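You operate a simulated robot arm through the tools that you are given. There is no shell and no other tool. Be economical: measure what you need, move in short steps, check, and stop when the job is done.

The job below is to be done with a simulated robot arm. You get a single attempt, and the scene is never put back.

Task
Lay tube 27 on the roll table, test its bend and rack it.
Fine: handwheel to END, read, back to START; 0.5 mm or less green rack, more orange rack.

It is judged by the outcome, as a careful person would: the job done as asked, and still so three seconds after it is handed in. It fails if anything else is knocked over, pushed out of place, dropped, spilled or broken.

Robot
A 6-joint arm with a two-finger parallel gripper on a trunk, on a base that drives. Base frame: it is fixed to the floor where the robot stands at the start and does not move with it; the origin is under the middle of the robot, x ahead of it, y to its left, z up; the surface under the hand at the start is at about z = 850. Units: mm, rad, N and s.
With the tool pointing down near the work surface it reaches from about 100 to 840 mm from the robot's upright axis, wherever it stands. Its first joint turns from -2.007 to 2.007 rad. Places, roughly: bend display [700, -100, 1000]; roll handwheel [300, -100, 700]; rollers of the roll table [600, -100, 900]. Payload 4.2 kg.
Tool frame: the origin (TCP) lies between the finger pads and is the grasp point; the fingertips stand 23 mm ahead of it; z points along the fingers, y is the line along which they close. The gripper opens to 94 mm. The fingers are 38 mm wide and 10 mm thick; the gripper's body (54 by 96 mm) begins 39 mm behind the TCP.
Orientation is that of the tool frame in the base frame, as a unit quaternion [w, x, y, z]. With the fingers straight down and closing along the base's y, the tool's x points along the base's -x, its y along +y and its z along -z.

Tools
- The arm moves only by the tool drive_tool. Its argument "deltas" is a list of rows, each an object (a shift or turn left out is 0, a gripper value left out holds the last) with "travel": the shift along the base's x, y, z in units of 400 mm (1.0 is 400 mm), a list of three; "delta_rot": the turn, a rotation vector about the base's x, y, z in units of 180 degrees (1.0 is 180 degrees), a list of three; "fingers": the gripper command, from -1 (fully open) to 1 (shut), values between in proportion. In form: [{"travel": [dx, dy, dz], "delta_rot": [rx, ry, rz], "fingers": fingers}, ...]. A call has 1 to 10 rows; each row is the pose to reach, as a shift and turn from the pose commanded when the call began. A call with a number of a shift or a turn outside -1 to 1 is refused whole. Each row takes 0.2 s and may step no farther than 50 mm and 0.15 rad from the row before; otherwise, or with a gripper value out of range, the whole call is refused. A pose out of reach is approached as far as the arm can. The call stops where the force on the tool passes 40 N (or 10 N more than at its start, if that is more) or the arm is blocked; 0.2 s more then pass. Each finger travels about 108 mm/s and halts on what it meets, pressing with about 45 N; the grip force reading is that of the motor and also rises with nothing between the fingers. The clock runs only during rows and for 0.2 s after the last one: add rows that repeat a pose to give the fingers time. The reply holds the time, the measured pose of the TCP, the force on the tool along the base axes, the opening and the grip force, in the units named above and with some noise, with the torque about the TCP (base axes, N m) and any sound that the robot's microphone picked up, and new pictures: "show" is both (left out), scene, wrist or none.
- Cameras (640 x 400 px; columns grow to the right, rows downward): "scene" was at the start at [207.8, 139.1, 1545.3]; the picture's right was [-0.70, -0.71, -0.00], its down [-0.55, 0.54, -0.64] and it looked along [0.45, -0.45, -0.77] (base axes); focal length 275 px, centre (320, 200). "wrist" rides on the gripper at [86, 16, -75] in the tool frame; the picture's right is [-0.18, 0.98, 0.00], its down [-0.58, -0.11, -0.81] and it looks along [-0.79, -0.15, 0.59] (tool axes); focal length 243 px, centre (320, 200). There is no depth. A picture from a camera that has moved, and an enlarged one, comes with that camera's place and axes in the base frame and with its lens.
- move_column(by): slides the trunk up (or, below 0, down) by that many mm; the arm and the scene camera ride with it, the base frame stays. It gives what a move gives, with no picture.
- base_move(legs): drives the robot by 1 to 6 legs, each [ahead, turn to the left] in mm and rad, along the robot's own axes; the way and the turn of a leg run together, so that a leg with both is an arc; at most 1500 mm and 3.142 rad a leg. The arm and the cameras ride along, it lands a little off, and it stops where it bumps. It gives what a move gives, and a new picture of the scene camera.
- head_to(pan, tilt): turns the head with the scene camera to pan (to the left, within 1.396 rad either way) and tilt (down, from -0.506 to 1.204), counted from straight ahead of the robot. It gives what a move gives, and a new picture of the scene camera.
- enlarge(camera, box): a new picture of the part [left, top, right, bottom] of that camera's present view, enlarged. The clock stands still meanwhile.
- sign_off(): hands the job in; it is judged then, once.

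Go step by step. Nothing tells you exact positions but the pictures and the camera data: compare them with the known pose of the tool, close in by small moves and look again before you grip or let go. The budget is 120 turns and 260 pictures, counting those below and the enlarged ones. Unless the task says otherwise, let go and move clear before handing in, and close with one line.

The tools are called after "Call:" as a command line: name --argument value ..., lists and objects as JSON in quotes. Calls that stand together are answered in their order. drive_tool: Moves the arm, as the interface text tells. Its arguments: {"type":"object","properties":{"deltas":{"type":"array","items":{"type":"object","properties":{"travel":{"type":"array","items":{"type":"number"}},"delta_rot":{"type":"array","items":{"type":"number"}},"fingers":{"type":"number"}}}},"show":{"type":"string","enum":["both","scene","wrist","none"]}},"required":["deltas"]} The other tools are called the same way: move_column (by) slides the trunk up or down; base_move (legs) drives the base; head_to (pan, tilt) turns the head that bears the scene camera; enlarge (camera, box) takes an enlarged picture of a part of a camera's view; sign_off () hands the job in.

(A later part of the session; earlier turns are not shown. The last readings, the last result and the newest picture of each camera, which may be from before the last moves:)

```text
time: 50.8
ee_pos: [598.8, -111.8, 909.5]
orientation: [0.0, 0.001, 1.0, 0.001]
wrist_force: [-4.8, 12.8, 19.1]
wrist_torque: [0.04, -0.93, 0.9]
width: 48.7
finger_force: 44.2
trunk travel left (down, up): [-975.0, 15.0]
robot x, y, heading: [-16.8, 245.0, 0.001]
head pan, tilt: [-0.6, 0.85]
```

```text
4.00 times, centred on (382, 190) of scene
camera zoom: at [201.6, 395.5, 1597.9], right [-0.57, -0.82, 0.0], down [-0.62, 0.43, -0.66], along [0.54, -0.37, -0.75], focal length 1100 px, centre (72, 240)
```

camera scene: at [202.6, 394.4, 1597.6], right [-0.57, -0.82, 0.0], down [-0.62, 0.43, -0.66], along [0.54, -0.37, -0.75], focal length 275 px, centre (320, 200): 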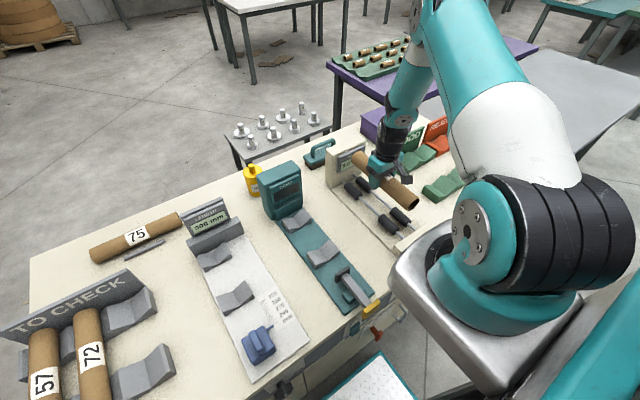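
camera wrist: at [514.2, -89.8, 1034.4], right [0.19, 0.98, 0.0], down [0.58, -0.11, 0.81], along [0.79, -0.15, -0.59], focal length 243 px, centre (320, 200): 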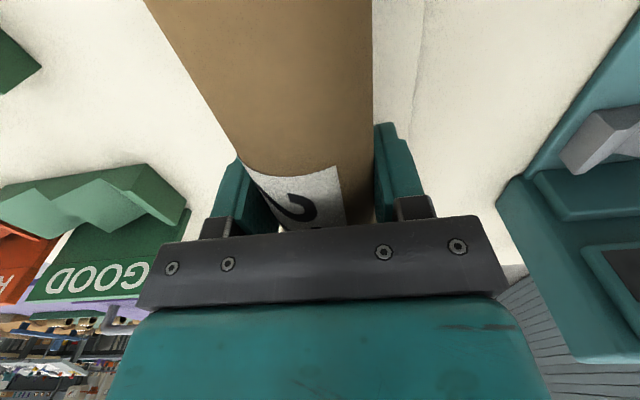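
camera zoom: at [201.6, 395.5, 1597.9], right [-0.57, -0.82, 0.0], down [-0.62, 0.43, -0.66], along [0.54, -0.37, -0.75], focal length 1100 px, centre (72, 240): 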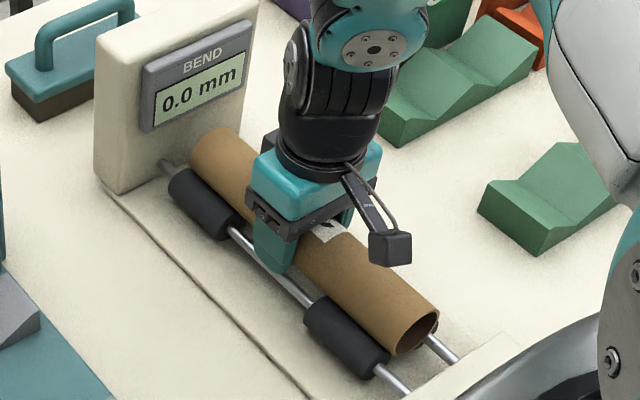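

Now both sides touch: the valley centre is near y≈-110.5. I'll relax by 1–1.5 mm and release.

Call:
drive_tool --deltas '[{"travel": [0, 0.004, 0.002]}, {"travel": [0, 0.004, 0.002]}]' --show "none"

Call:
drive_tool --deltas '[{"fingers": 0.2}, {"fingers": -0.1}, {"fingers": -0.5}, {"fingers": -0.5}]'

Call:
enlarge --camera "scene" --box '[330, 140, 434, 240]'

```text
time: 51.4
ee_pos: [598.8, -112.4, 909.9]
orientation: [0.0, 0.003, 1.0, 0.0]
wrist_force: [-2.0, 7.1, 14.0]
wrist_torque: [0.07, -0.04, 1.13]
width: 48.5
finger_force: 45.0
trunk travel left (down, up): [-975.0, 15.0]
robot x, y, heading: [-15.3, 247.4, -0.001]
head pan, tilt: [-0.6, 0.85]
```

```text
time: 52.4
ee_pos: [599.1, -111.0, 908.2]
orientation: [-0.001, 0.002, 1.0, 0.0]
wrist_force: [0.2, 0.1, 0.3]
wrist_torque: [0.01, -0.01, 0.01]
width: 70.5
finger_force: 0.1
trunk travel left (down, up): [-975.0, 15.0]
robot x, y, heading: [-13.1, 245.7, -0.004]
head pan, tilt: [-0.6, 0.85]
camera scene: at [202.9, 394.2, 1597.5], right [-0.57, -0.82, 0.0], down [-0.62, 0.43, -0.66], along [0.54, -0.37, -0.75], focal length 275 px, centre (320, 200)
camera wrist: at [513.6, -95.5, 983.0], right [0.19, 0.98, 0.0], down [0.58, -0.11, 0.81], along [0.79, -0.15, -0.59], focal length 243 px, centre (320, 200)
```

scene: 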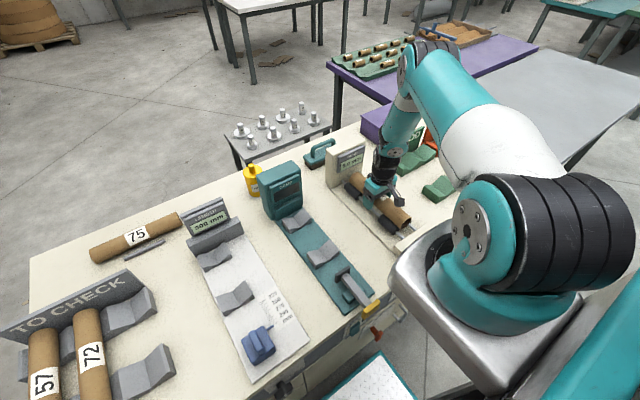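
wrist: 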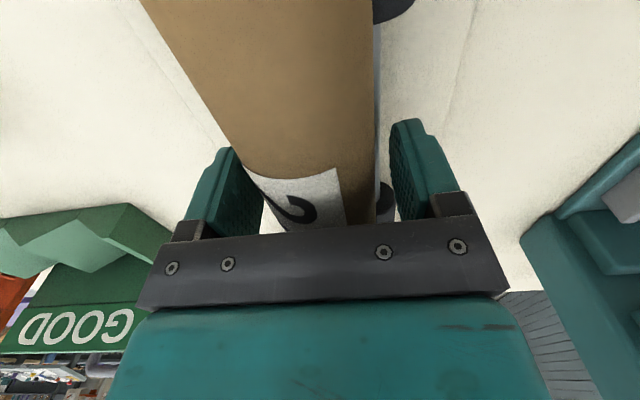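

```text
4.00 times, centred on (382, 190) of scene
camera zoom: at [202.9, 394.2, 1597.5], right [-0.57, -0.82, 0.0], down [-0.62, 0.43, -0.66], along [0.54, -0.37, -0.75], focal length 1100 px, centre (72, 240)
```

zoom: 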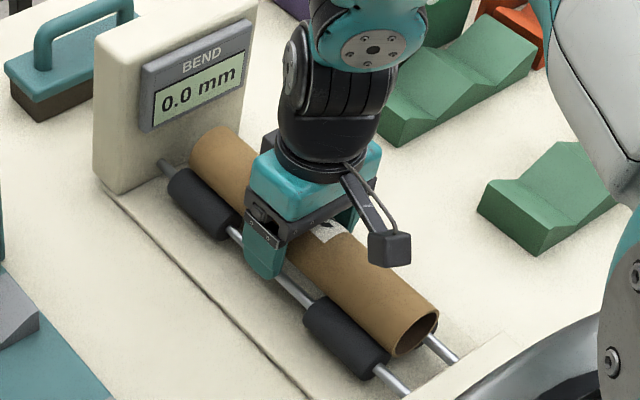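

Tube 27 is resting on the rollers, free of the fingers. Lifting straight up, then backing the base away to view the handwheel.

Call:
drive_tool --deltas '[{"travel": [0, 0, 0.1]}, {"travel": [0, 0, 0.2]}, {"travel": [0, 0, 0.3]}, {"travel": [-0.02, 0, 0.4]}, {"travel": [-0.06, 0, 0.5]}, {"travel": [-0.1, 0, 0.6]}]' --show "scene"

Call:
base_move --legs '[[-500, 0]]'

Call:
head_to --pan -0.45 --tilt 0.75

```text
time: 53.8
ee_pos: [559.5, -110.6, 1149.3]
orientation: [0.0, 0.003, 1.0, 0.0]
wrist_force: [0.2, -0.5, -0.2]
wrist_torque: [0.04, 0.02, 0.0]
width: 70.3
finger_force: 0.1
trunk travel left (down, up): [-975.0, 15.0]
robot x, y, heading: [-14.3, 248.4, -0.007]
head pan, tilt: [-0.6, 0.85]
camera scene: at [203.4, 394.1, 1597.4], right [-0.57, -0.82, 0.0], down [-0.62, 0.43, -0.66], along [0.54, -0.37, -0.75], focal length 275 px, centre (320, 200)
```

scene: 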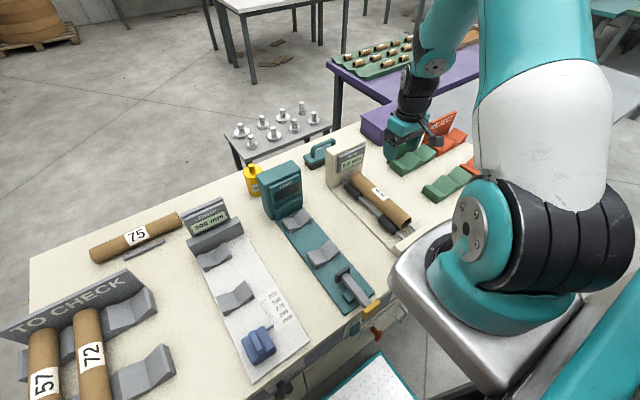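

```text
time: 56.7
ee_pos: [67.9, -107.3, 1148.8]
orientation: [0.0, 0.0, 1.0, 0.001]
wrist_force: [0.9, 0.0, 0.4]
wrist_torque: [0.04, -0.04, 0.02]
width: 70.6
finger_force: 0.1
trunk travel left (down, up): [-975.0, 15.0]
robot x, y, heading: [-509.6, 245.4, -0.002]
head pan, tilt: [-0.6, 0.85]
camera scene: at [-291.6, 395.8, 1597.5], right [-0.56, -0.83, 0.0], down [-0.62, 0.42, -0.66], along [0.55, -0.37, -0.75], focal length 275 px, centre (320, 200)
```

scene: 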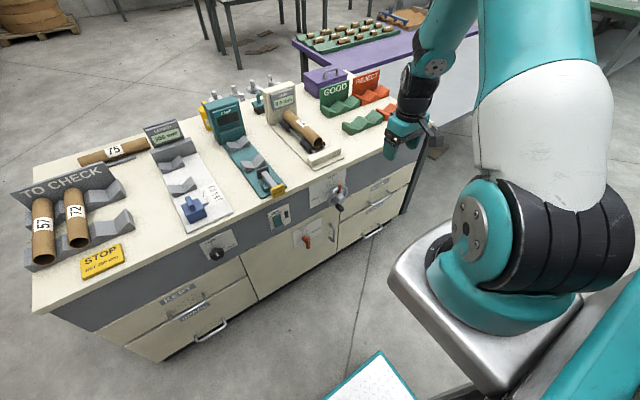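

```text
time: 57.4
ee_pos: [69.1, -107.4, 1148.5]
orientation: [-0.001, 0.0, 1.0, 0.001]
wrist_force: [-0.1, -0.1, -0.1]
wrist_torque: [0.03, 0.0, 0.0]
width: 70.5
finger_force: 0.0
trunk travel left (down, up): [-975.0, 15.0]
robot x, y, heading: [-509.3, 248.1, 0.002]
head pan, tilt: [-0.45, 0.75]
camera scene: at [-281.6, 403.9, 1605.5], right [-0.43, -0.9, 0.0], down [-0.61, 0.3, -0.73], along [0.66, -0.32, -0.68], focal length 275 px, centre (320, 200)
```

scene: 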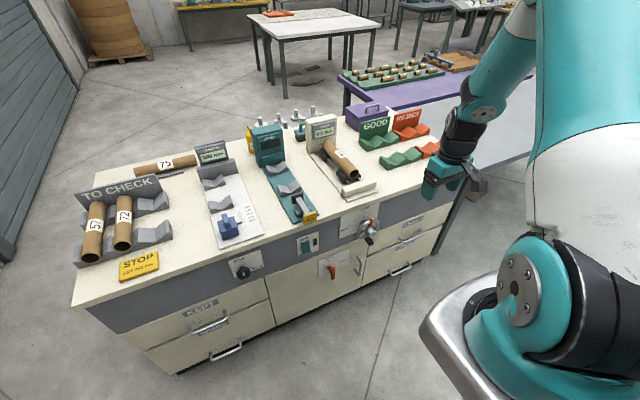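

Looking closely at the handwheel and its panel.

Call:
enlarge --camera "scene" --box '[326, 198, 406, 248]'

Call:
enlarge --camera "scene" --box '[290, 100, 390, 200]'

```text
8.00 times, centred on (366, 223) of scene
camera zoom: at [-281.6, 403.9, 1605.5], right [-0.43, -0.9, 0.0], down [-0.61, 0.3, -0.73], along [0.66, -0.32, -0.68], focal length 2200 px, centre (-48, 16)
```

zoom: 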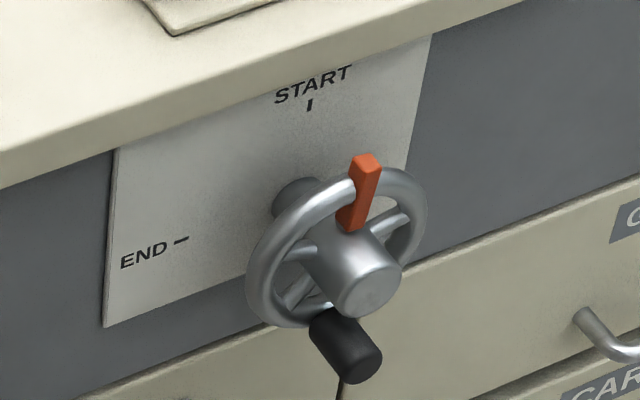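

```text
4.00 times, centred on (340, 150) of scene
camera zoom: at [-281.6, 403.9, 1605.5], right [-0.43, -0.9, 0.0], down [-0.61, 0.3, -0.73], along [0.66, -0.32, -0.68], focal length 1100 px, centre (240, 400)
```

zoom: 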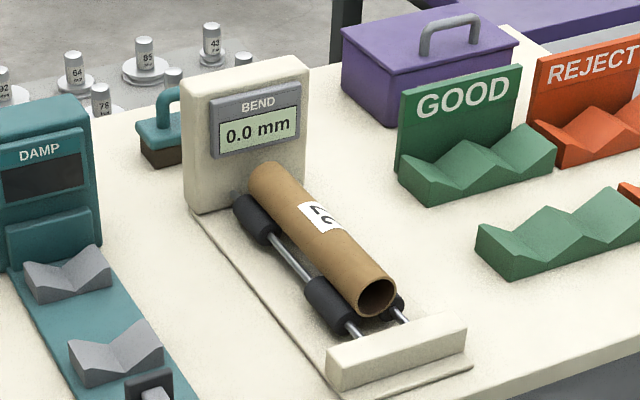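

The wheel's red pointer is at START (12 o'clock); END is at 9 o'clock; the black crank handle sits at the bottom. I'll tilt the tool to point at the bench, while still high and away from it.

Call:
drive_tool --deltas '[{"travel": [0.02, 0, 0], "delta_rot": [0, -0.045, 0]}, {"travel": [0.04, 0, 0], "delta_rot": [0, -0.09, 0]}, {"travel": [0.06, 0, 0], "delta_rot": [0, -0.135, 0]}, {"travel": [0.08, 0, 0], "delta_rot": [0, -0.18, 0]}, {"travel": [0.1, 0, 0], "delta_rot": [0, -0.225, 0]}, {"travel": [0.12, 0, 0], "delta_rot": [0, -0.27, 0]}, {"travel": [0.14, 0, 0], "delta_rot": [0, -0.315, 0]}, {"travel": [0.16, 0, 0], "delta_rot": [0, -0.36, 0]}, {"travel": [0.18, 0, 0], "delta_rot": [0, -0.405, 0]}, {"travel": [0.2, 0, 0], "delta_rot": [0, -0.45, 0]}]' --show "scene"

```text
time: 59.6
ee_pos: [149.1, -110.1, 1147.8]
orientation: [0.647, -0.001, 0.763, 0.0]
wrist_force: [-0.3, -0.3, -0.2]
wrist_torque: [0.02, -0.01, 0.03]
width: 70.4
finger_force: 0.0
out of reach, approached as far as the arm can: row 10
trunk travel left (down, up): [-975.0, 15.0]
robot x, y, heading: [-509.1, 245.5, 0.003]
head pan, tilt: [-0.45, 0.75]
camera scene: at [-281.8, 404.0, 1605.6], right [-0.43, -0.9, 0.0], down [-0.61, 0.3, -0.73], along [0.66, -0.32, -0.68], focal length 275 px, centre (320, 200)
```

scene: 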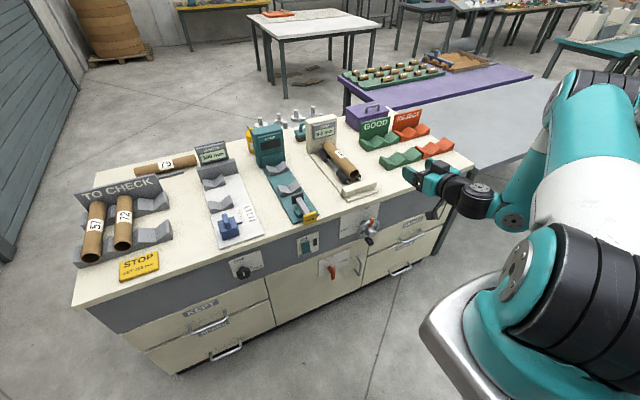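

Good. Now lower the trunk about 430 mm to bring the hand to wheel height.

Call:
move_column --by -430

Call:
drive_tool --deltas '[{"delta_rot": [0, -0.03, 0]}, {"delta_rot": [0, -0.052, 0]}]'

```text
refused: -430 is not a number from -400 to 400
```

```text
time: 60.2
ee_pos: [199.2, -151.3, 1154.7]
orientation: [0.701, -0.001, 0.713, 0.001]
wrist_force: [0.8, -0.2, 0.0]
wrist_torque: [0.0, -0.04, -0.01]
width: 70.4
finger_force: 0.0
out of reach, approached as far as the arm can: row 1, 2
trunk travel left (down, up): [-975.0, 15.0]
robot x, y, heading: [-507.0, 248.2, 0.007]
head pan, tilt: [-0.45, 0.75]
camera scene: at [-281.8, 403.9, 1605.6], right [-0.43, -0.9, 0.0], down [-0.61, 0.3, -0.73], along [0.66, -0.32, -0.68], focal length 275 px, centre (320, 200)
camera wrist: at [124.8, -136.1, 1069.5], right [0.0, 0.98, 0.18], down [-0.8, -0.11, 0.6], along [0.61, -0.15, 0.78], focal length 243 px, centre (320, 200)
```

scene: 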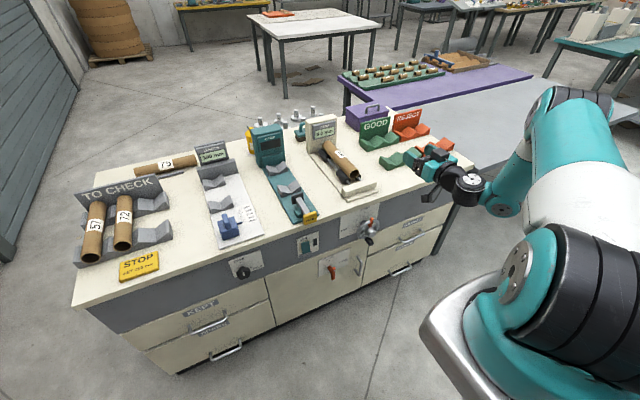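
wrist: 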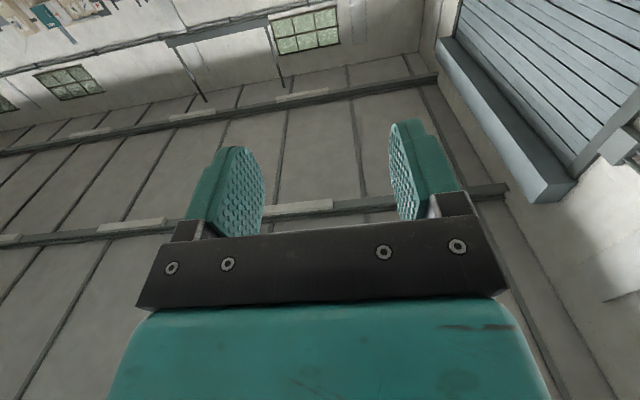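

The arm is folded against its near limit; I'll back the base 170 mm and lower the trunk 400 mm.

Call:
base_move --legs '[[-170, 0]]'

Call:
move_column --by -400

Call:
head_to --pan -0.4 --tilt 0.45

```text
time: 61.6
ee_pos: [26.6, -156.0, 1155.2]
orientation: [0.7, 0.0, 0.714, -0.001]
wrist_force: [0.7, 0.2, -0.4]
wrist_torque: [-0.04, 0.03, -0.03]
width: 70.6
finger_force: 0.1
trunk travel left (down, up): [-975.0, 15.0]
robot x, y, heading: [-680.2, 247.2, -0.005]
head pan, tilt: [-0.45, 0.75]
camera scene: at [-452.6, 402.8, 1605.5], right [-0.44, -0.9, 0.0], down [-0.61, 0.3, -0.73], along [0.66, -0.32, -0.68], focal length 275 px, centre (320, 200)
```

scene: 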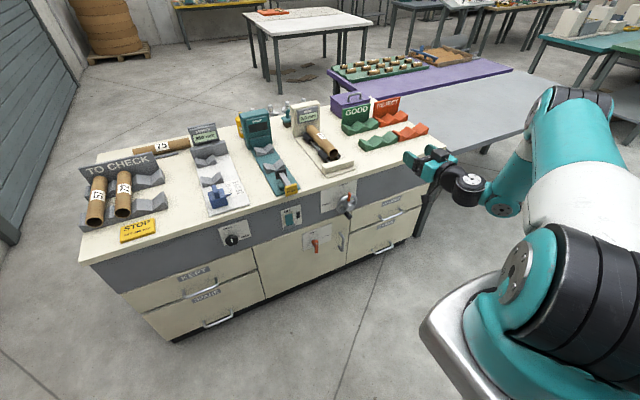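

```text
time: 65.5
ee_pos: [25.6, -155.9, 755.1]
orientation: [0.7, 0.0, 0.714, 0.0]
wrist_force: [0.0, 0.2, -0.7]
wrist_torque: [0.02, 0.01, 0.01]
width: 70.5
finger_force: 0.1
trunk travel left (down, up): [-575.0, 415.0]
robot x, y, heading: [-682.0, 243.2, -0.002]
head pan, tilt: [-0.45, 0.75]
```

```text
time: 66.3
ee_pos: [26.3, -154.9, 755.1]
orientation: [0.7, 0.0, 0.714, 0.0]
wrist_force: [-0.3, 0.8, -0.8]
wrist_torque: [-0.01, 0.04, -0.03]
width: 70.6
finger_force: 0.0
trunk travel left (down, up): [-575.0, 415.0]
robot x, y, heading: [-679.9, 245.4, -0.005]
head pan, tilt: [-0.4, 0.45]
camera scene: at [-442.8, 403.2, 1231.9], right [-0.39, -0.92, 0.0], down [-0.4, 0.17, -0.9], along [0.83, -0.35, -0.44], focal length 275 px, centre (320, 200)
```

scene: 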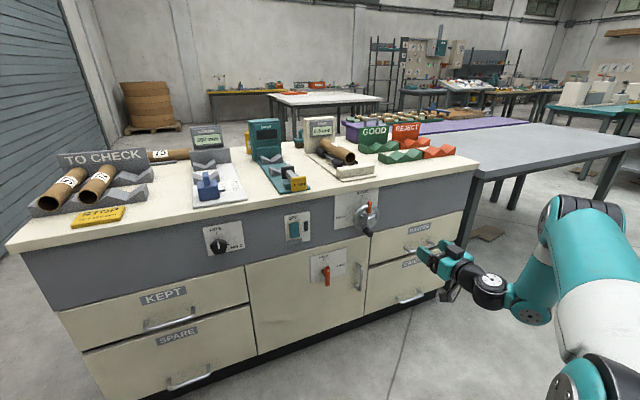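

Call:
enlarge --camera "scene" --box '[324, 180, 404, 250]'

Call:
enlarge --camera "scene" --box '[280, 105, 380, 185]'

```text
5.71 times, centred on (364, 215) of scene
camera zoom: at [-442.8, 403.2, 1231.9], right [-0.39, -0.92, 0.0], down [-0.4, 0.17, -0.9], along [0.83, -0.35, -0.44], focal length 1571 px, centre (69, 114)
```

zoom: 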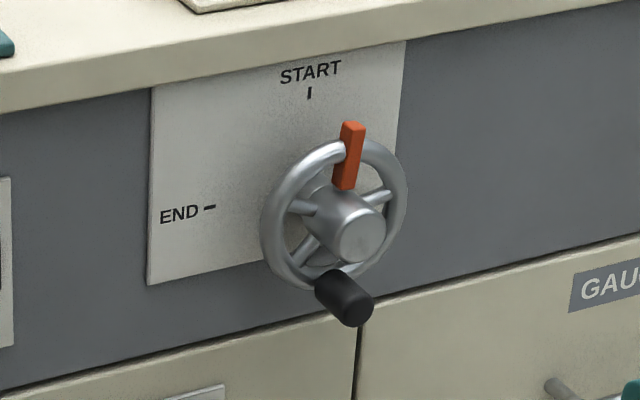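

```text
5.00 times, centred on (330, 145) of scene
camera zoom: at [-442.8, 403.2, 1231.9], right [-0.39, -0.92, 0.0], down [-0.4, 0.17, -0.9], along [0.83, -0.35, -0.44], focal length 1375 px, centre (270, 475)
```

zoom: 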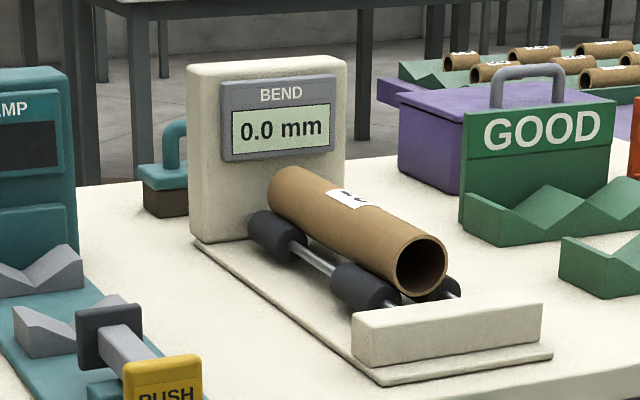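

Triangulating: wheel centre ≈ (y -110, z 726), hub face at x≈280, crank handle at radius ≈50 (y≈-110, z≈673), its tip at x≈281. I'll bring the hand in front of the handle at x≈215.

Call:
drive_tool --deltas '[{"travel": [0.09, 0.03, -0.05], "delta_rot": [0, -0.006, 0]}, {"travel": [0.18, 0.06, -0.1], "delta_rot": [0, -0.006, 0]}, {"travel": [0.27, 0.09, -0.15], "delta_rot": [0, -0.006, 0]}, {"travel": [0.36, 0.112, -0.203], "delta_rot": [0, -0.006, 0]}, {"travel": [0.47, 0.112, -0.203], "delta_rot": [0, -0.006, 0]}]'

Call:
enlarge --camera "scene" --box '[324, 180, 404, 250]'

```text
time: 67.5
ee_pos: [212.7, -111.0, 675.0]
orientation: [0.706, 0.002, 0.708, -0.001]
wrist_force: [1.2, 0.1, -0.2]
wrist_torque: [0.04, 0.0, 0.03]
width: 70.2
finger_force: 0.0
trunk travel left (down, up): [-575.0, 415.0]
robot x, y, heading: [-682.8, 247.9, -0.003]
head pan, tilt: [-0.4, 0.45]
camera scene: at [-442.9, 403.1, 1232.1], right [-0.39, -0.92, 0.0], down [-0.4, 0.17, -0.9], along [0.83, -0.35, -0.44], focal length 275 px, centre (320, 200)
camera wrist: at [138.9, -95.4, 587.5], right [0.0, 0.98, 0.18], down [-0.81, -0.11, 0.58], along [0.59, -0.15, 0.79], focal length 243 px, centre (320, 200)
```

scene: 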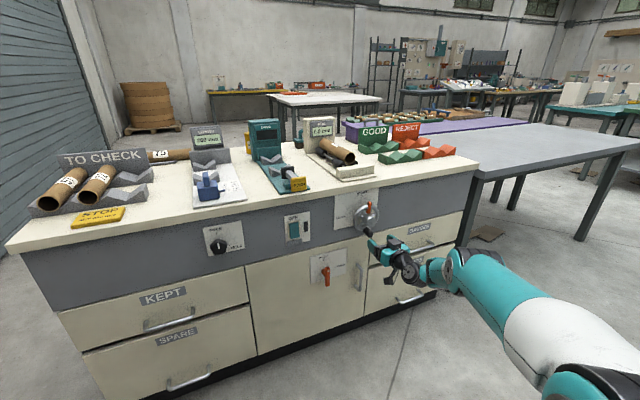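
wrist: 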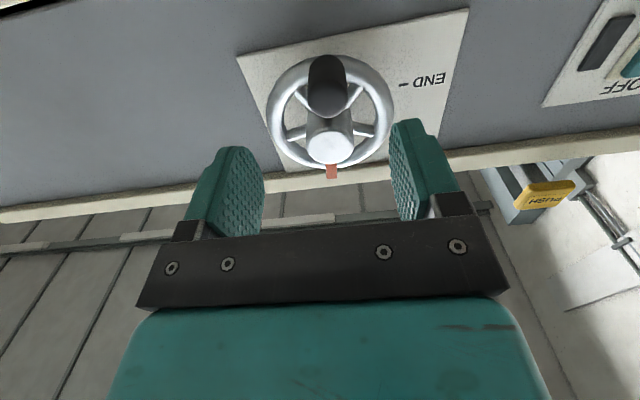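

```text
5.71 times, centred on (364, 215) of scene
camera zoom: at [-442.9, 403.1, 1232.1], right [-0.39, -0.92, 0.0], down [-0.4, 0.17, -0.9], along [0.83, -0.35, -0.44], focal length 1571 px, centre (69, 114)
```

zoom: 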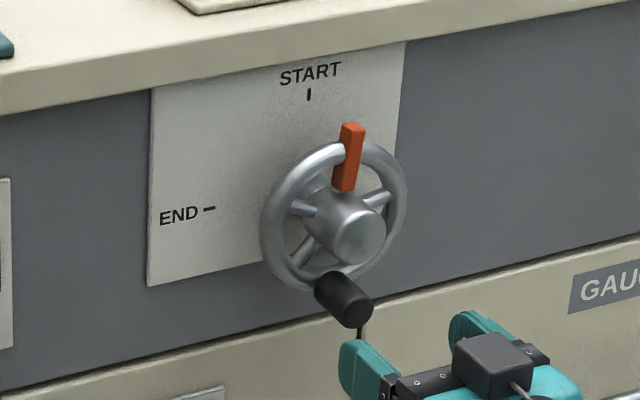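

The wrist view shows the handle centred between the fingers (handle y≈-108, z≈673). Advancing to x≈276 and looking again before gripping.

Call:
drive_tool --deltas '[{"travel": [0.06, 0.004, -0.002]}, {"travel": [0.12, 0.006, -0.003]}, {"travel": [0.155, 0.006, -0.003]}]'

Call:
enlarge --camera "scene" --box '[324, 180, 404, 250]'

```text
time: 68.3
ee_pos: [250.7, -103.5, 684.2]
orientation: [0.707, 0.001, 0.707, 0.0]
wrist_force: [0.4, 0.8, 0.2]
wrist_torque: [-0.03, -0.02, 0.0]
width: 70.5
finger_force: 0.1
out of reach, approached as far as the arm can: row 2, 3
trunk travel left (down, up): [-575.0, 415.0]
robot x, y, heading: [-676.9, 245.1, -0.0]
head pan, tilt: [-0.4, 0.45]
camera scene: at [-442.7, 403.2, 1232.0], right [-0.39, -0.92, 0.0], down [-0.4, 0.17, -0.9], along [0.83, -0.35, -0.44], focal length 275 px, centre (320, 200)
camera wrist: at [177.5, -87.9, 597.6], right [0.0, 0.98, 0.18], down [-0.81, -0.11, 0.58], along [0.59, -0.15, 0.79], focal length 243 px, centre (320, 200)
```

scene: 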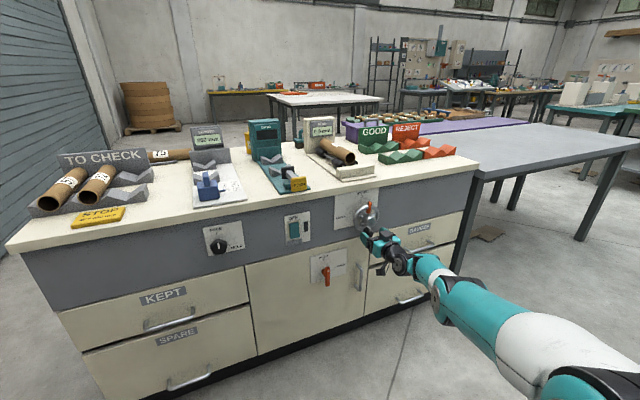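
wrist: 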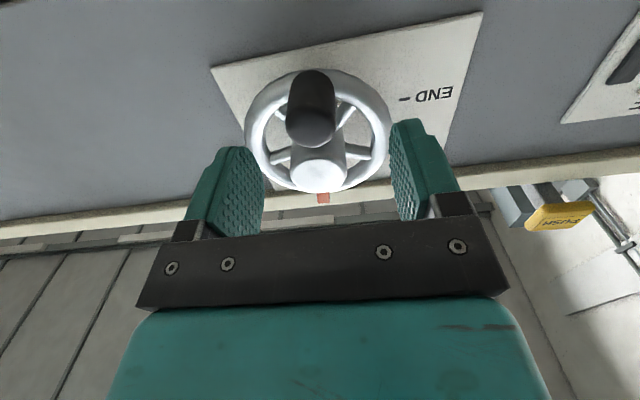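

```text
5.71 times, centred on (364, 215) of scene
camera zoom: at [-442.7, 403.2, 1232.0], right [-0.39, -0.92, 0.0], down [-0.4, 0.17, -0.9], along [0.83, -0.35, -0.44], focal length 1571 px, centre (69, 114)
```

zoom: 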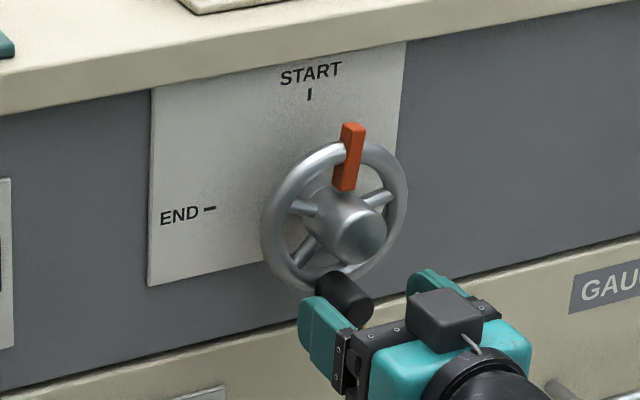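

At the reach limit. I'll retract the hand 100 mm and drive the base 110 mm forward.

Call:
drive_tool --deltas '[{"travel": [-0.12, -0.015, -0.012]}, {"travel": [-0.24, -0.015, -0.024]}, {"travel": [-0.3, -0.015, -0.024]}]' --show "none"

Call:
base_move --legs '[[110, 0]]'

```text
time: 69.1
ee_pos: [132.0, -109.6, 675.3]
orientation: [0.708, 0.001, 0.706, -0.001]
wrist_force: [-0.1, 0.0, -0.8]
wrist_torque: [-0.01, -0.01, -0.01]
width: 70.7
finger_force: 0.1
trunk travel left (down, up): [-575.0, 415.0]
robot x, y, heading: [-681.2, 245.8, -0.002]
head pan, tilt: [-0.4, 0.45]
```

```text
time: 70.3
ee_pos: [242.6, -110.9, 675.0]
orientation: [0.707, 0.0, 0.707, -0.001]
wrist_force: [-0.2, 0.2, -0.9]
wrist_torque: [0.01, 0.03, 0.01]
width: 70.6
finger_force: 0.0
trunk travel left (down, up): [-575.0, 415.0]
robot x, y, heading: [-569.7, 248.9, -0.003]
head pan, tilt: [-0.4, 0.45]
camera scene: at [-331.8, 402.5, 1232.0], right [-0.39, -0.92, 0.0], down [-0.4, 0.17, -0.9], along [0.83, -0.35, -0.44], focal length 275 px, centre (320, 200)
```

scene: 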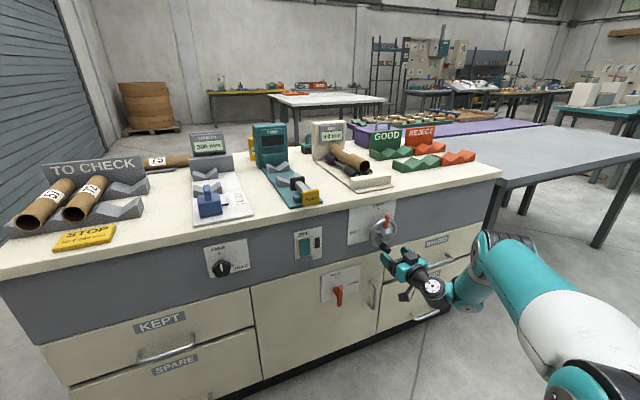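

Hand at (243, -111, 675) with room to spare. Advancing over the handle.

Call:
drive_tool --deltas '[{"travel": [0.04, 0.004, 0]}, {"travel": [0.085, 0.004, 0]}]'

Call:
enlarge --camera "scene" --box '[344, 195, 424, 265]'

```text
time: 70.9
ee_pos: [277.3, -108.9, 675.1]
orientation: [0.707, 0.002, 0.707, -0.002]
wrist_force: [-0.2, -0.2, 0.6]
wrist_torque: [0.01, -0.03, 0.01]
width: 70.7
finger_force: 0.2
trunk travel left (down, up): [-575.0, 415.0]
robot x, y, heading: [-568.8, 247.6, -0.003]
head pan, tilt: [-0.4, 0.45]
camera scene: at [-331.9, 402.4, 1232.0], right [-0.39, -0.92, 0.0], down [-0.4, 0.17, -0.9], along [0.83, -0.35, -0.44], focal length 275 px, centre (320, 200)
camera wrist: at [202.2, -93.1, 588.6], right [0.0, 0.98, 0.18], down [-0.81, -0.11, 0.58], along [0.59, -0.15, 0.79], focal length 243 px, centre (320, 200)
```

scene: 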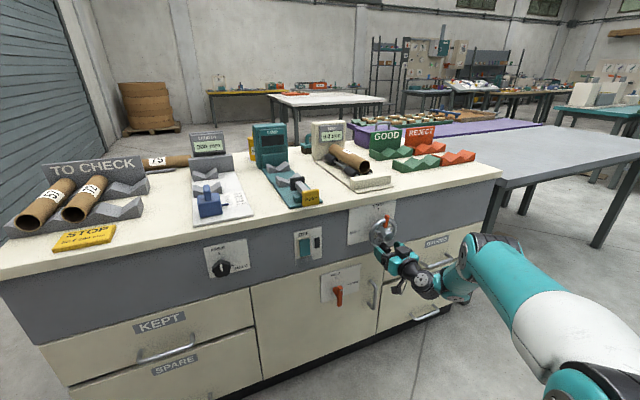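
wrist: 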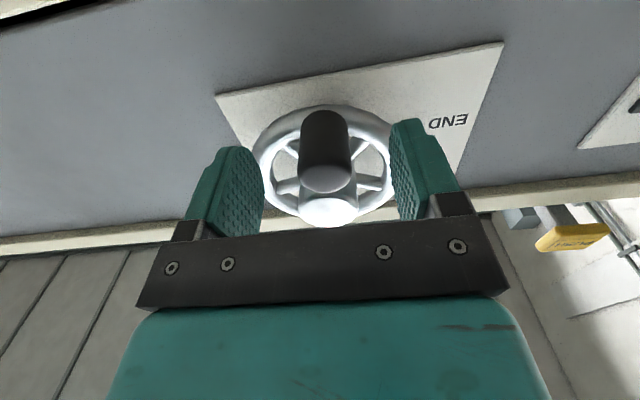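

```text
5.71 times, centred on (384, 230) of scene
camera zoom: at [-331.9, 402.4, 1232.0], right [-0.39, -0.92, 0.0], down [-0.4, 0.17, -0.9], along [0.83, -0.35, -0.44], focal length 1571 px, centre (-46, 29)
```

zoom: 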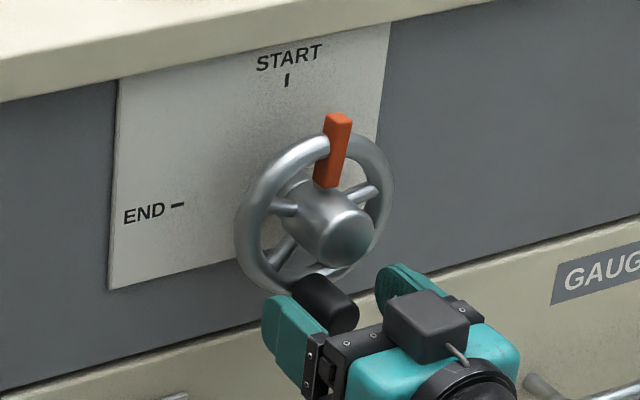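

The handle is between the pads. Closing on it.

Call:
drive_tool --deltas '[{"fingers": 0.3}, {"fingers": 1}, {"fingers": 1}, {"fingers": 1}]' --show "wrist"

Call:
enlarge --camera "scene" --box '[344, 195, 424, 265]'

```text
time: 71.9
ee_pos: [276.4, -109.2, 675.4]
orientation: [0.707, 0.001, 0.708, 0.0]
wrist_force: [0.6, 1.4, -4.3]
wrist_torque: [-0.07, 0.33, 0.69]
width: 25.7
finger_force: 45.3
trunk travel left (down, up): [-575.0, 415.0]
robot x, y, heading: [-570.9, 243.1, -0.005]
head pan, tilt: [-0.4, 0.45]
camera wrist: at [202.2, -92.9, 588.3], right [0.0, 0.98, 0.18], down [-0.81, -0.11, 0.58], along [0.59, -0.15, 0.79], focal length 243 px, centre (320, 200)
```

wrist: 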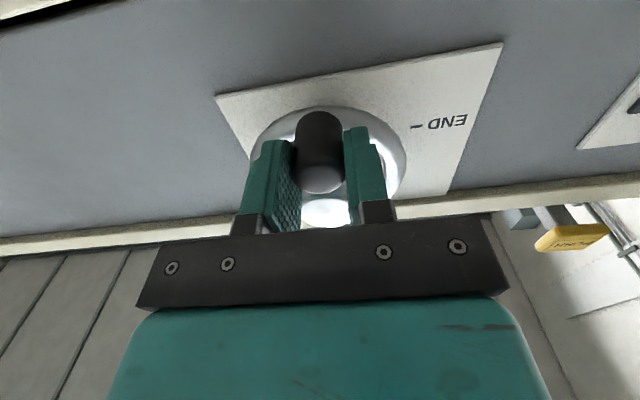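

```text
5.71 times, centred on (384, 230) of scene
camera zoom: at [-331.6, 402.5, 1231.9], right [-0.39, -0.92, 0.0], down [-0.4, 0.17, -0.9], along [0.83, -0.35, -0.44], focal length 1571 px, centre (-46, 29)
```

zoom: 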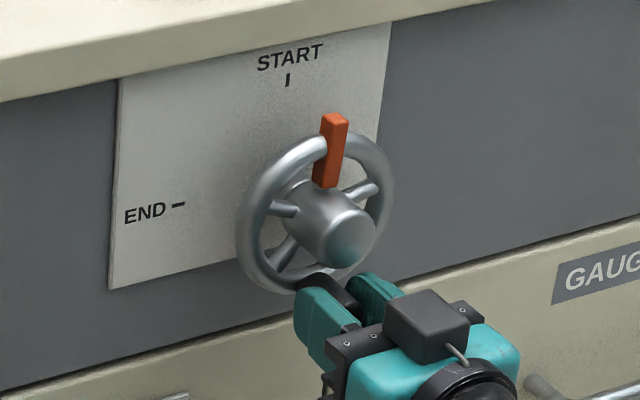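

Handle held (25.7 mm). A gentle trial 20° counter-clockwise (pointer toward END).

Call:
drive_tool --deltas '[{"travel": [0, -0.022, 0.002]}, {"travel": [0, -0.043, 0.008]}]' --show "none"

Call:
enlarge --camera "scene" --box '[290, 110, 430, 265]'

```text
time: 72.4
ee_pos: [276.1, -112.7, 673.9]
orientation: [0.705, -0.002, 0.709, 0.008]
wrist_force: [-2.5, 4.8, 2.5]
wrist_torque: [0.12, 0.12, -0.63]
width: 26.1
finger_force: 44.4
trunk travel left (down, up): [-575.0, 415.0]
robot x, y, heading: [-573.5, 245.7, 0.008]
head pan, tilt: [-0.4, 0.45]
stopped in row 2: the force on the tool passed its limit at 46 N (the readings are from after the stop); the commanded pose is now the measured one
```

```text
2.58 times, centred on (360, 188) of scene
camera zoom: at [-332.7, 403.6, 1232.2], right [-0.39, -0.92, 0.0], down [-0.4, 0.17, -0.9], along [0.83, -0.35, -0.44], focal length 710 px, centre (217, 232)
```

zoom: 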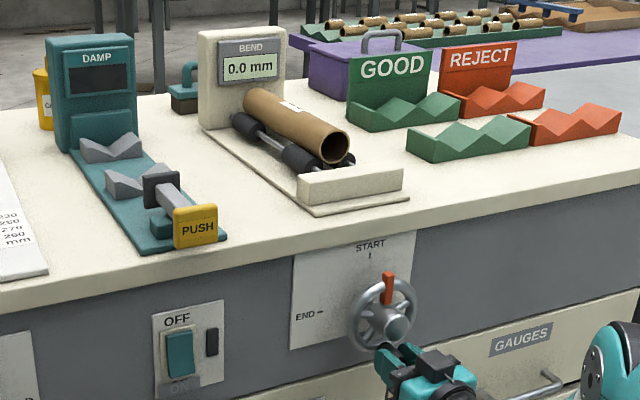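

Counter-clockwise is a stop, so END must be reached clockwise (270°). I'll turn clockwise, first 45°.

Call:
drive_tool --deltas '[{"travel": [0, 0.02, 0.002]}, {"travel": [0, 0.04, 0.007]}, {"travel": [0, 0.056, 0.013]}, {"travel": [0, 0.0705, 0.02]}, {"travel": [0, 0.085, 0.03]}, {"travel": [0, 0.097, 0.04]}]' --show "none"

Call:
enlarge --camera "scene" --box '[290, 110, 430, 265]'

```text
time: 73.7
ee_pos: [275.3, -84.3, 682.6]
orientation: [0.703, 0.002, 0.711, 0.004]
wrist_force: [22.8, -8.8, -13.7]
wrist_torque: [0.68, 0.19, -0.66]
width: 25.6
finger_force: 44.9
trunk travel left (down, up): [-575.0, 415.0]
robot x, y, heading: [-572.5, 247.8, -0.002]
head pan, tilt: [-0.4, 0.45]
stopped in row 6: the force on the tool passed its limit at 46 N (the readings are from after the stop); the commanded pose is now the measured one
```

```text
2.58 times, centred on (360, 188) of scene
camera zoom: at [-330.7, 402.2, 1231.7], right [-0.39, -0.92, 0.0], down [-0.4, 0.17, -0.9], along [0.83, -0.35, -0.44], focal length 710 px, centre (217, 232)
```

zoom: 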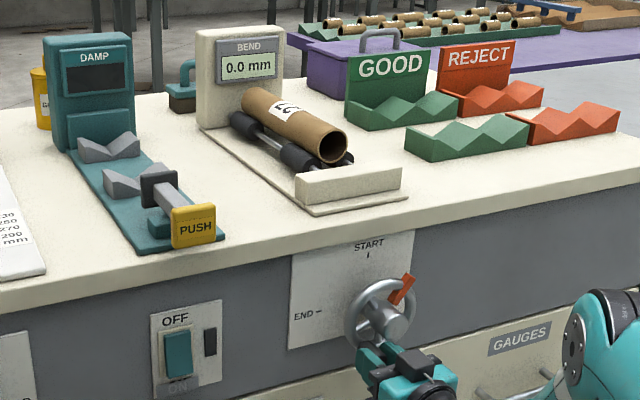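

It turns (tube rolls with it), but the tight flat grip binds as the handle angle changes. I'll loosen to a slight play, and roll the tool with the wheel.

Call:
drive_tool --deltas '[{"fingers": 0.37}, {"delta_rot": [0.042, 0, 0]}, {"delta_rot": [0.084, 0, 0]}, {"delta_rot": [0.126, 0, 0]}, {"delta_rot": [0.167, 0, 0]}]' --show "wrist"

```text
time: 74.9
ee_pos: [275.0, -83.9, 685.1]
orientation: [0.68, 0.184, 0.684, 0.189]
wrist_force: [-0.7, -1.0, 0.2]
wrist_torque: [-0.01, 0.05, 0.04]
width: 29.6
finger_force: 0.1
trunk travel left (down, up): [-575.0, 415.0]
robot x, y, heading: [-571.2, 245.9, -0.003]
head pan, tilt: [-0.4, 0.45]
camera wrist: at [200.6, -26.0, 619.1], right [0.0, 0.75, 0.66], down [-0.8, -0.4, 0.45], along [0.6, -0.53, 0.6], focal length 243 px, centre (320, 200)
```

wrist: 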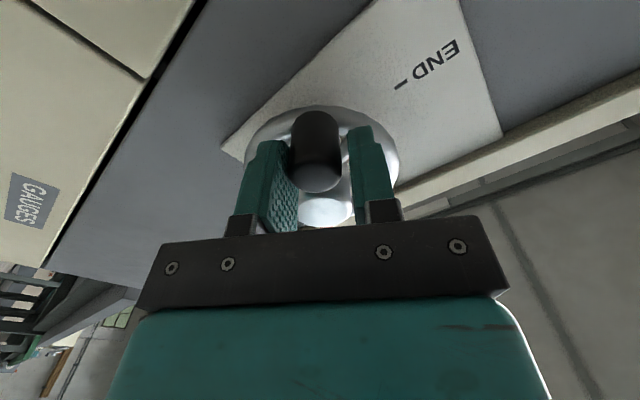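

No load, handle captured with a little play. Following the circle to about 94° with the tool rolling along.

Call:
drive_tool --deltas '[{"travel": [0, 0.0143, 0.008], "delta_rot": [0.044, 0, 0]}, {"travel": [0, 0.0275, 0.02], "delta_rot": [0.089, 0, 0]}, {"travel": [0, 0.039, 0.0335], "delta_rot": [0.133, 0, 0]}, {"travel": [0, 0.0483, 0.0488], "delta_rot": [0.178, 0, 0]}, {"travel": [0, 0.0555, 0.065], "delta_rot": [0.222, 0, 0]}, {"travel": [0, 0.0605, 0.082], "delta_rot": [0.267, 0, 0]}, {"travel": [0, 0.063, 0.0995], "delta_rot": [0.311, 0, 0]}, {"travel": [0, 0.063, 0.1175], "delta_rot": [0.356, 0, 0]}]' --show "wrist"

Call:
enlarge --camera "scene" --box '[290, 110, 430, 265]'

```text
time: 76.7
ee_pos: [274.1, -58.9, 732.4]
orientation: [0.479, 0.517, 0.479, 0.524]
wrist_force: [-0.5, 0.0, -0.8]
wrist_torque: [0.02, 0.01, 0.0]
width: 29.6
finger_force: 0.1
trunk travel left (down, up): [-575.0, 415.0]
robot x, y, heading: [-572.3, 246.4, -0.007]
head pan, tilt: [-0.4, 0.45]
camera wrist: at [200.5, 26.0, 755.3], right [0.0, -0.26, 0.96], down [-0.8, -0.58, -0.16], along [0.6, -0.77, -0.21], focal length 243 px, centre (320, 200)
```

wrist: 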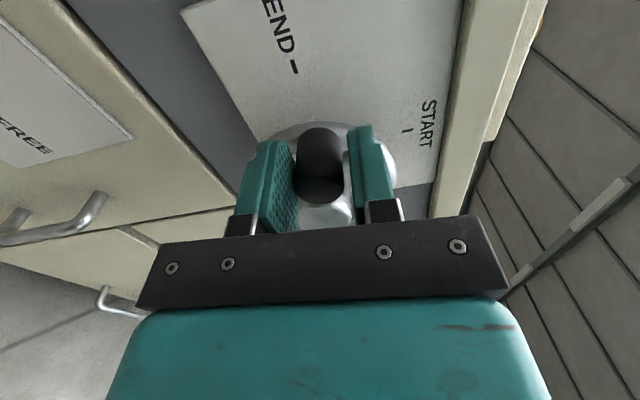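

```text
2.58 times, centred on (360, 188) of scene
camera zoom: at [-332.0, 402.7, 1232.0], right [-0.39, -0.92, 0.0], down [-0.4, 0.17, -0.9], along [0.83, -0.35, -0.44], focal length 710 px, centre (217, 232)
```

zoom: 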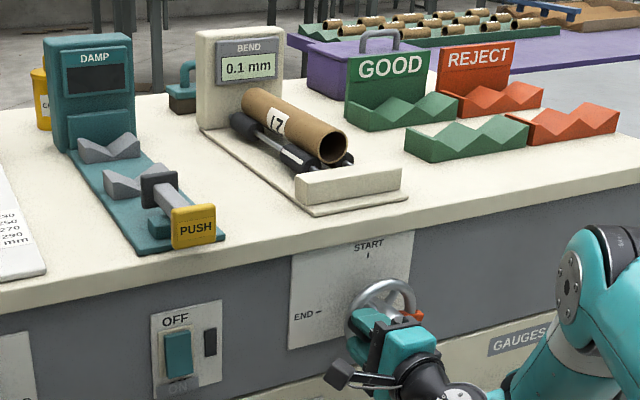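

Excellent: 90° done, display 0.1 mm. Continuing to about 174°.

Call:
drive_tool --deltas '[{"travel": [0, -0.0025, 0.0175], "delta_rot": [0.0445, 0, 0]}, {"travel": [0, -0.0075, 0.0345], "delta_rot": [0.089, 0, 0]}, {"travel": [0, -0.0148, 0.0508], "delta_rot": [0.1335, 0, 0]}, {"travel": [0, -0.024, 0.066], "delta_rot": [0.178, 0, 0]}, {"travel": [0, -0.0355, 0.0795], "delta_rot": [0.2225, 0, 0]}, {"travel": [0, -0.0488, 0.0915], "delta_rot": [0.267, 0, 0]}, {"travel": [0, -0.0635, 0.1015], "delta_rot": [0.3115, 0, 0]}, {"travel": [0, -0.0795, 0.1093], "delta_rot": [0.356, 0, 0]}, {"travel": [0, -0.0965, 0.1148], "delta_rot": [0.4, 0, 0]}, {"travel": [0, -0.114, 0.1178], "delta_rot": [0.4445, 0, 0]}]' --show "wrist"

Call:
enlarge --camera "scene" --box '[290, 110, 430, 265]'

```text
time: 78.9
ee_pos: [274.6, -103.0, 779.2]
orientation: [0.034, 0.703, 0.031, 0.709]
wrist_force: [1.3, 0.3, 0.5]
wrist_torque: [0.0, -0.02, 0.01]
width: 29.9
finger_force: 0.7
trunk travel left (down, up): [-575.0, 415.0]
robot x, y, heading: [-566.4, 251.8, -0.009]
head pan, tilt: [-0.4, 0.45]
camera wrist: at [200.7, -111.3, 866.1], right [0.0, -1.0, -0.09], down [-0.8, 0.06, -0.6], along [0.6, 0.07, -0.8], focal length 243 px, centre (320, 200)
```

wrist: 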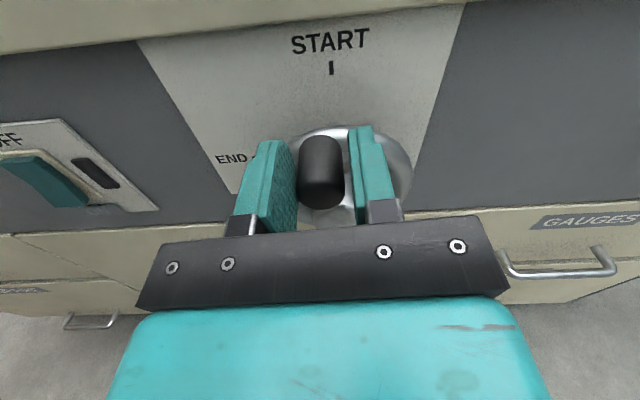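

```text
2.58 times, centred on (360, 188) of scene
camera zoom: at [-332.1, 402.8, 1232.0], right [-0.39, -0.92, 0.0], down [-0.4, 0.17, -0.9], along [0.83, -0.35, -0.44], focal length 710 px, centre (217, 232)
```

zoom: 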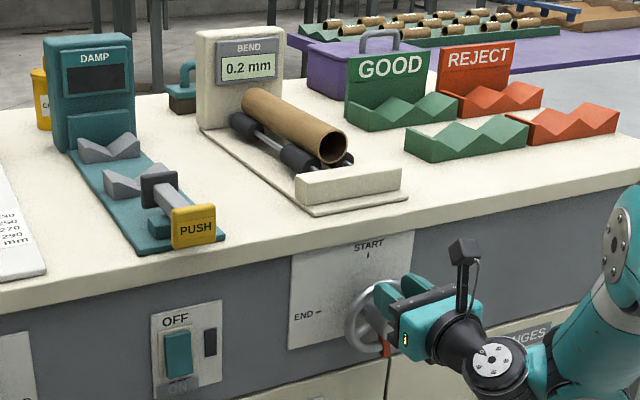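

Now at ~175° with 0.2 mm showing. Continuing to 254°.

Call:
drive_tool --deltas '[{"travel": [0, -0.0178, 0.0008], "delta_rot": [0.0445, 0, 0]}, {"travel": [0, -0.0355, -0.0013], "delta_rot": [0.089, 0, 0]}, {"travel": [0, -0.0528, -0.0055], "delta_rot": [0.1335, 0, 0]}, {"travel": [0, -0.0693, -0.0123], "delta_rot": [0.178, 0, 0]}, {"travel": [0, -0.0845, -0.021], "delta_rot": [0.2225, 0, 0]}, {"travel": [0, -0.0985, -0.032], "delta_rot": [0.267, 0, 0]}, {"travel": [0, -0.111, -0.0448], "delta_rot": [0.3115, 0, 0]}, {"travel": [0, -0.1215, -0.0593], "delta_rot": [0.356, 0, 0]}, {"travel": [0, -0.1298, -0.075], "delta_rot": [0.4, 0, 0]}, {"travel": [0, -0.1358, -0.0915], "delta_rot": [0.4445, 0, 0]}]' --show "wrist"

Call:
enlarge --camera "scene" --box '[290, 110, 430, 265]'

```text
time: 81.1
ee_pos: [176.6, -101.8, 741.1]
orientation: [-0.42, 0.564, -0.432, 0.565]
wrist_force: [0.3, 0.8, -0.1]
wrist_torque: [0.0, 0.01, 0.02]
width: 29.7
finger_force: 0.0
out of reach, approached as far as the arm can: row 6, 7, 8, 9, 10
trunk travel left (down, up): [-575.0, 415.0]
robot x, y, heading: [-573.3, 243.1, -0.005]
head pan, tilt: [-0.4, 0.45]
camera wrist: at [101.7, -188.4, 750.0], right [-0.01, -0.09, -1.0], down [-0.8, 0.6, -0.05], along [0.6, 0.8, -0.08], focal length 243 px, centre (320, 200)
```

wrist: 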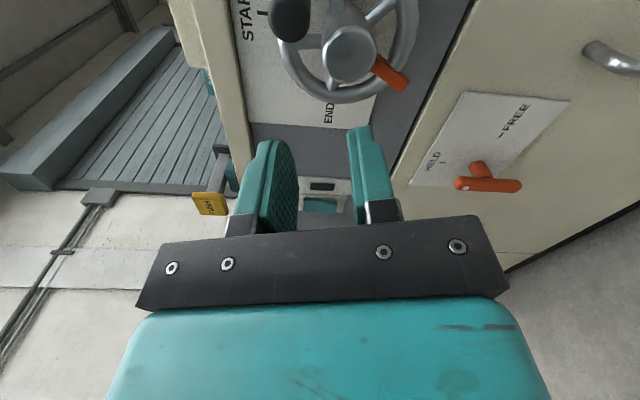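

```text
2.58 times, centred on (360, 188) of scene
camera zoom: at [-332.1, 402.8, 1232.0], right [-0.39, -0.92, 0.0], down [-0.4, 0.17, -0.9], along [0.83, -0.35, -0.44], focal length 710 px, centre (217, 232)
```

zoom: 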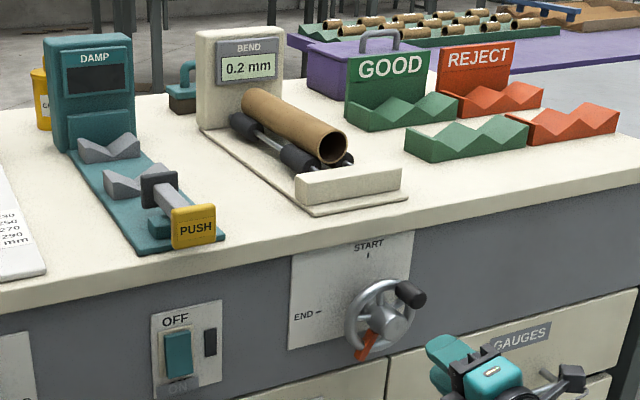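

The wrist's roll limit pulled the hand back out; the wheel stayed at ~210° with 0.2 mm. I'll unwind the tool roll by about 180° in free space and regrip.

Call:
drive_tool --deltas '[{"delta_rot": [-0.047, 0, 0]}, {"delta_rot": [-0.094, 0, 0]}, {"delta_rot": [-0.141, 0, 0]}, {"delta_rot": [-0.188, 0, 0]}, {"delta_rot": [-0.235, 0, 0]}, {"delta_rot": [-0.282, 0, 0]}, {"delta_rot": [-0.329, 0, 0]}, {"delta_rot": [-0.376, 0, 0]}, {"delta_rot": [-0.423, 0, 0]}, {"delta_rot": [-0.47, 0, 0], "fingers": -0.3}]' --show "none"

Call:
drive_tool --deltas '[{"delta_rot": [-0.047, 0, 0]}, {"delta_rot": [-0.094, 0, 0]}, {"delta_rot": [-0.141, 0, 0]}, {"delta_rot": [-0.188, 0, 0]}, {"delta_rot": [-0.235, 0, 0]}, {"delta_rot": [-0.282, 0, 0]}, {"delta_rot": [-0.329, 0, 0]}, {"delta_rot": [-0.376, 0, 0]}, {"delta_rot": [-0.423, 0, 0]}, {"delta_rot": [-0.47, 0, 0]}]'

```text
time: 83.3
ee_pos: [182.1, -101.2, 741.6]
orientation: [0.064, 0.703, 0.061, 0.706]
wrist_force: [-0.2, -0.8, 0.1]
wrist_torque: [-0.03, 0.03, 0.02]
width: 61.1
finger_force: 0.1
out of reach, approached as far as the arm can: row 9
trunk travel left (down, up): [-575.0, 415.0]
robot x, y, heading: [-568.3, 243.1, -0.004]
head pan, tilt: [-0.4, 0.45]
```

```text
time: 85.5
ee_pos: [180.0, -99.3, 741.8]
orientation: [0.519, 0.476, 0.523, 0.48]
wrist_force: [1.2, 0.0, 0.2]
wrist_torque: [0.02, 0.02, 0.03]
width: 61.2
finger_force: 0.1
out of reach, approached as far as the arm can: row 1
trunk travel left (down, up): [-575.0, 415.0]
robot x, y, heading: [-571.5, 244.4, -0.0]
head pan, tilt: [-0.4, 0.45]
camera scene: at [-332.1, 402.7, 1232.0], right [-0.39, -0.92, 0.0], down [-0.4, 0.17, -0.9], along [0.83, -0.35, -0.44], focal length 275 px, centre (320, 200)
camera wrist: at [105.6, -12.7, 750.0], right [0.0, -0.1, 0.99], down [-0.8, -0.6, -0.06], along [0.6, -0.8, -0.08], focal length 243 px, centre (320, 200)
```

scene: 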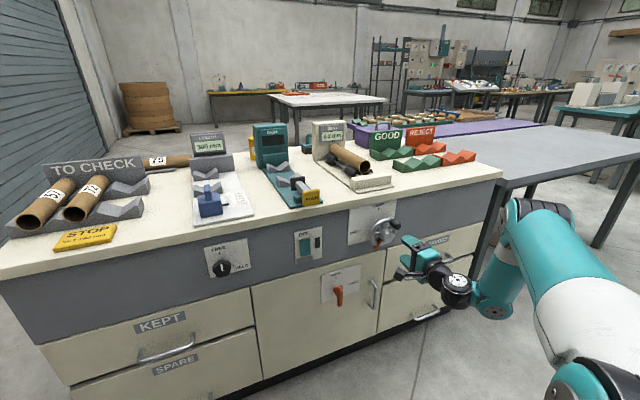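
wrist: 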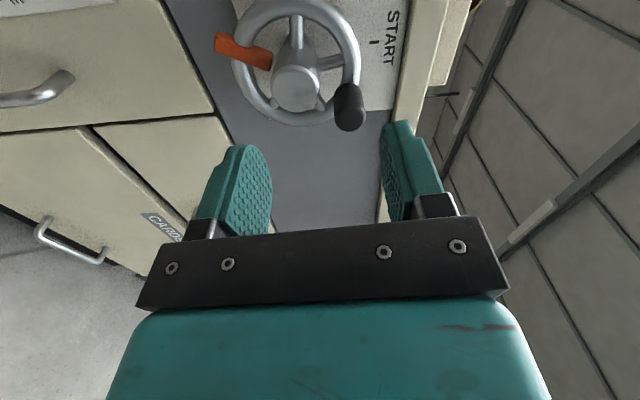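

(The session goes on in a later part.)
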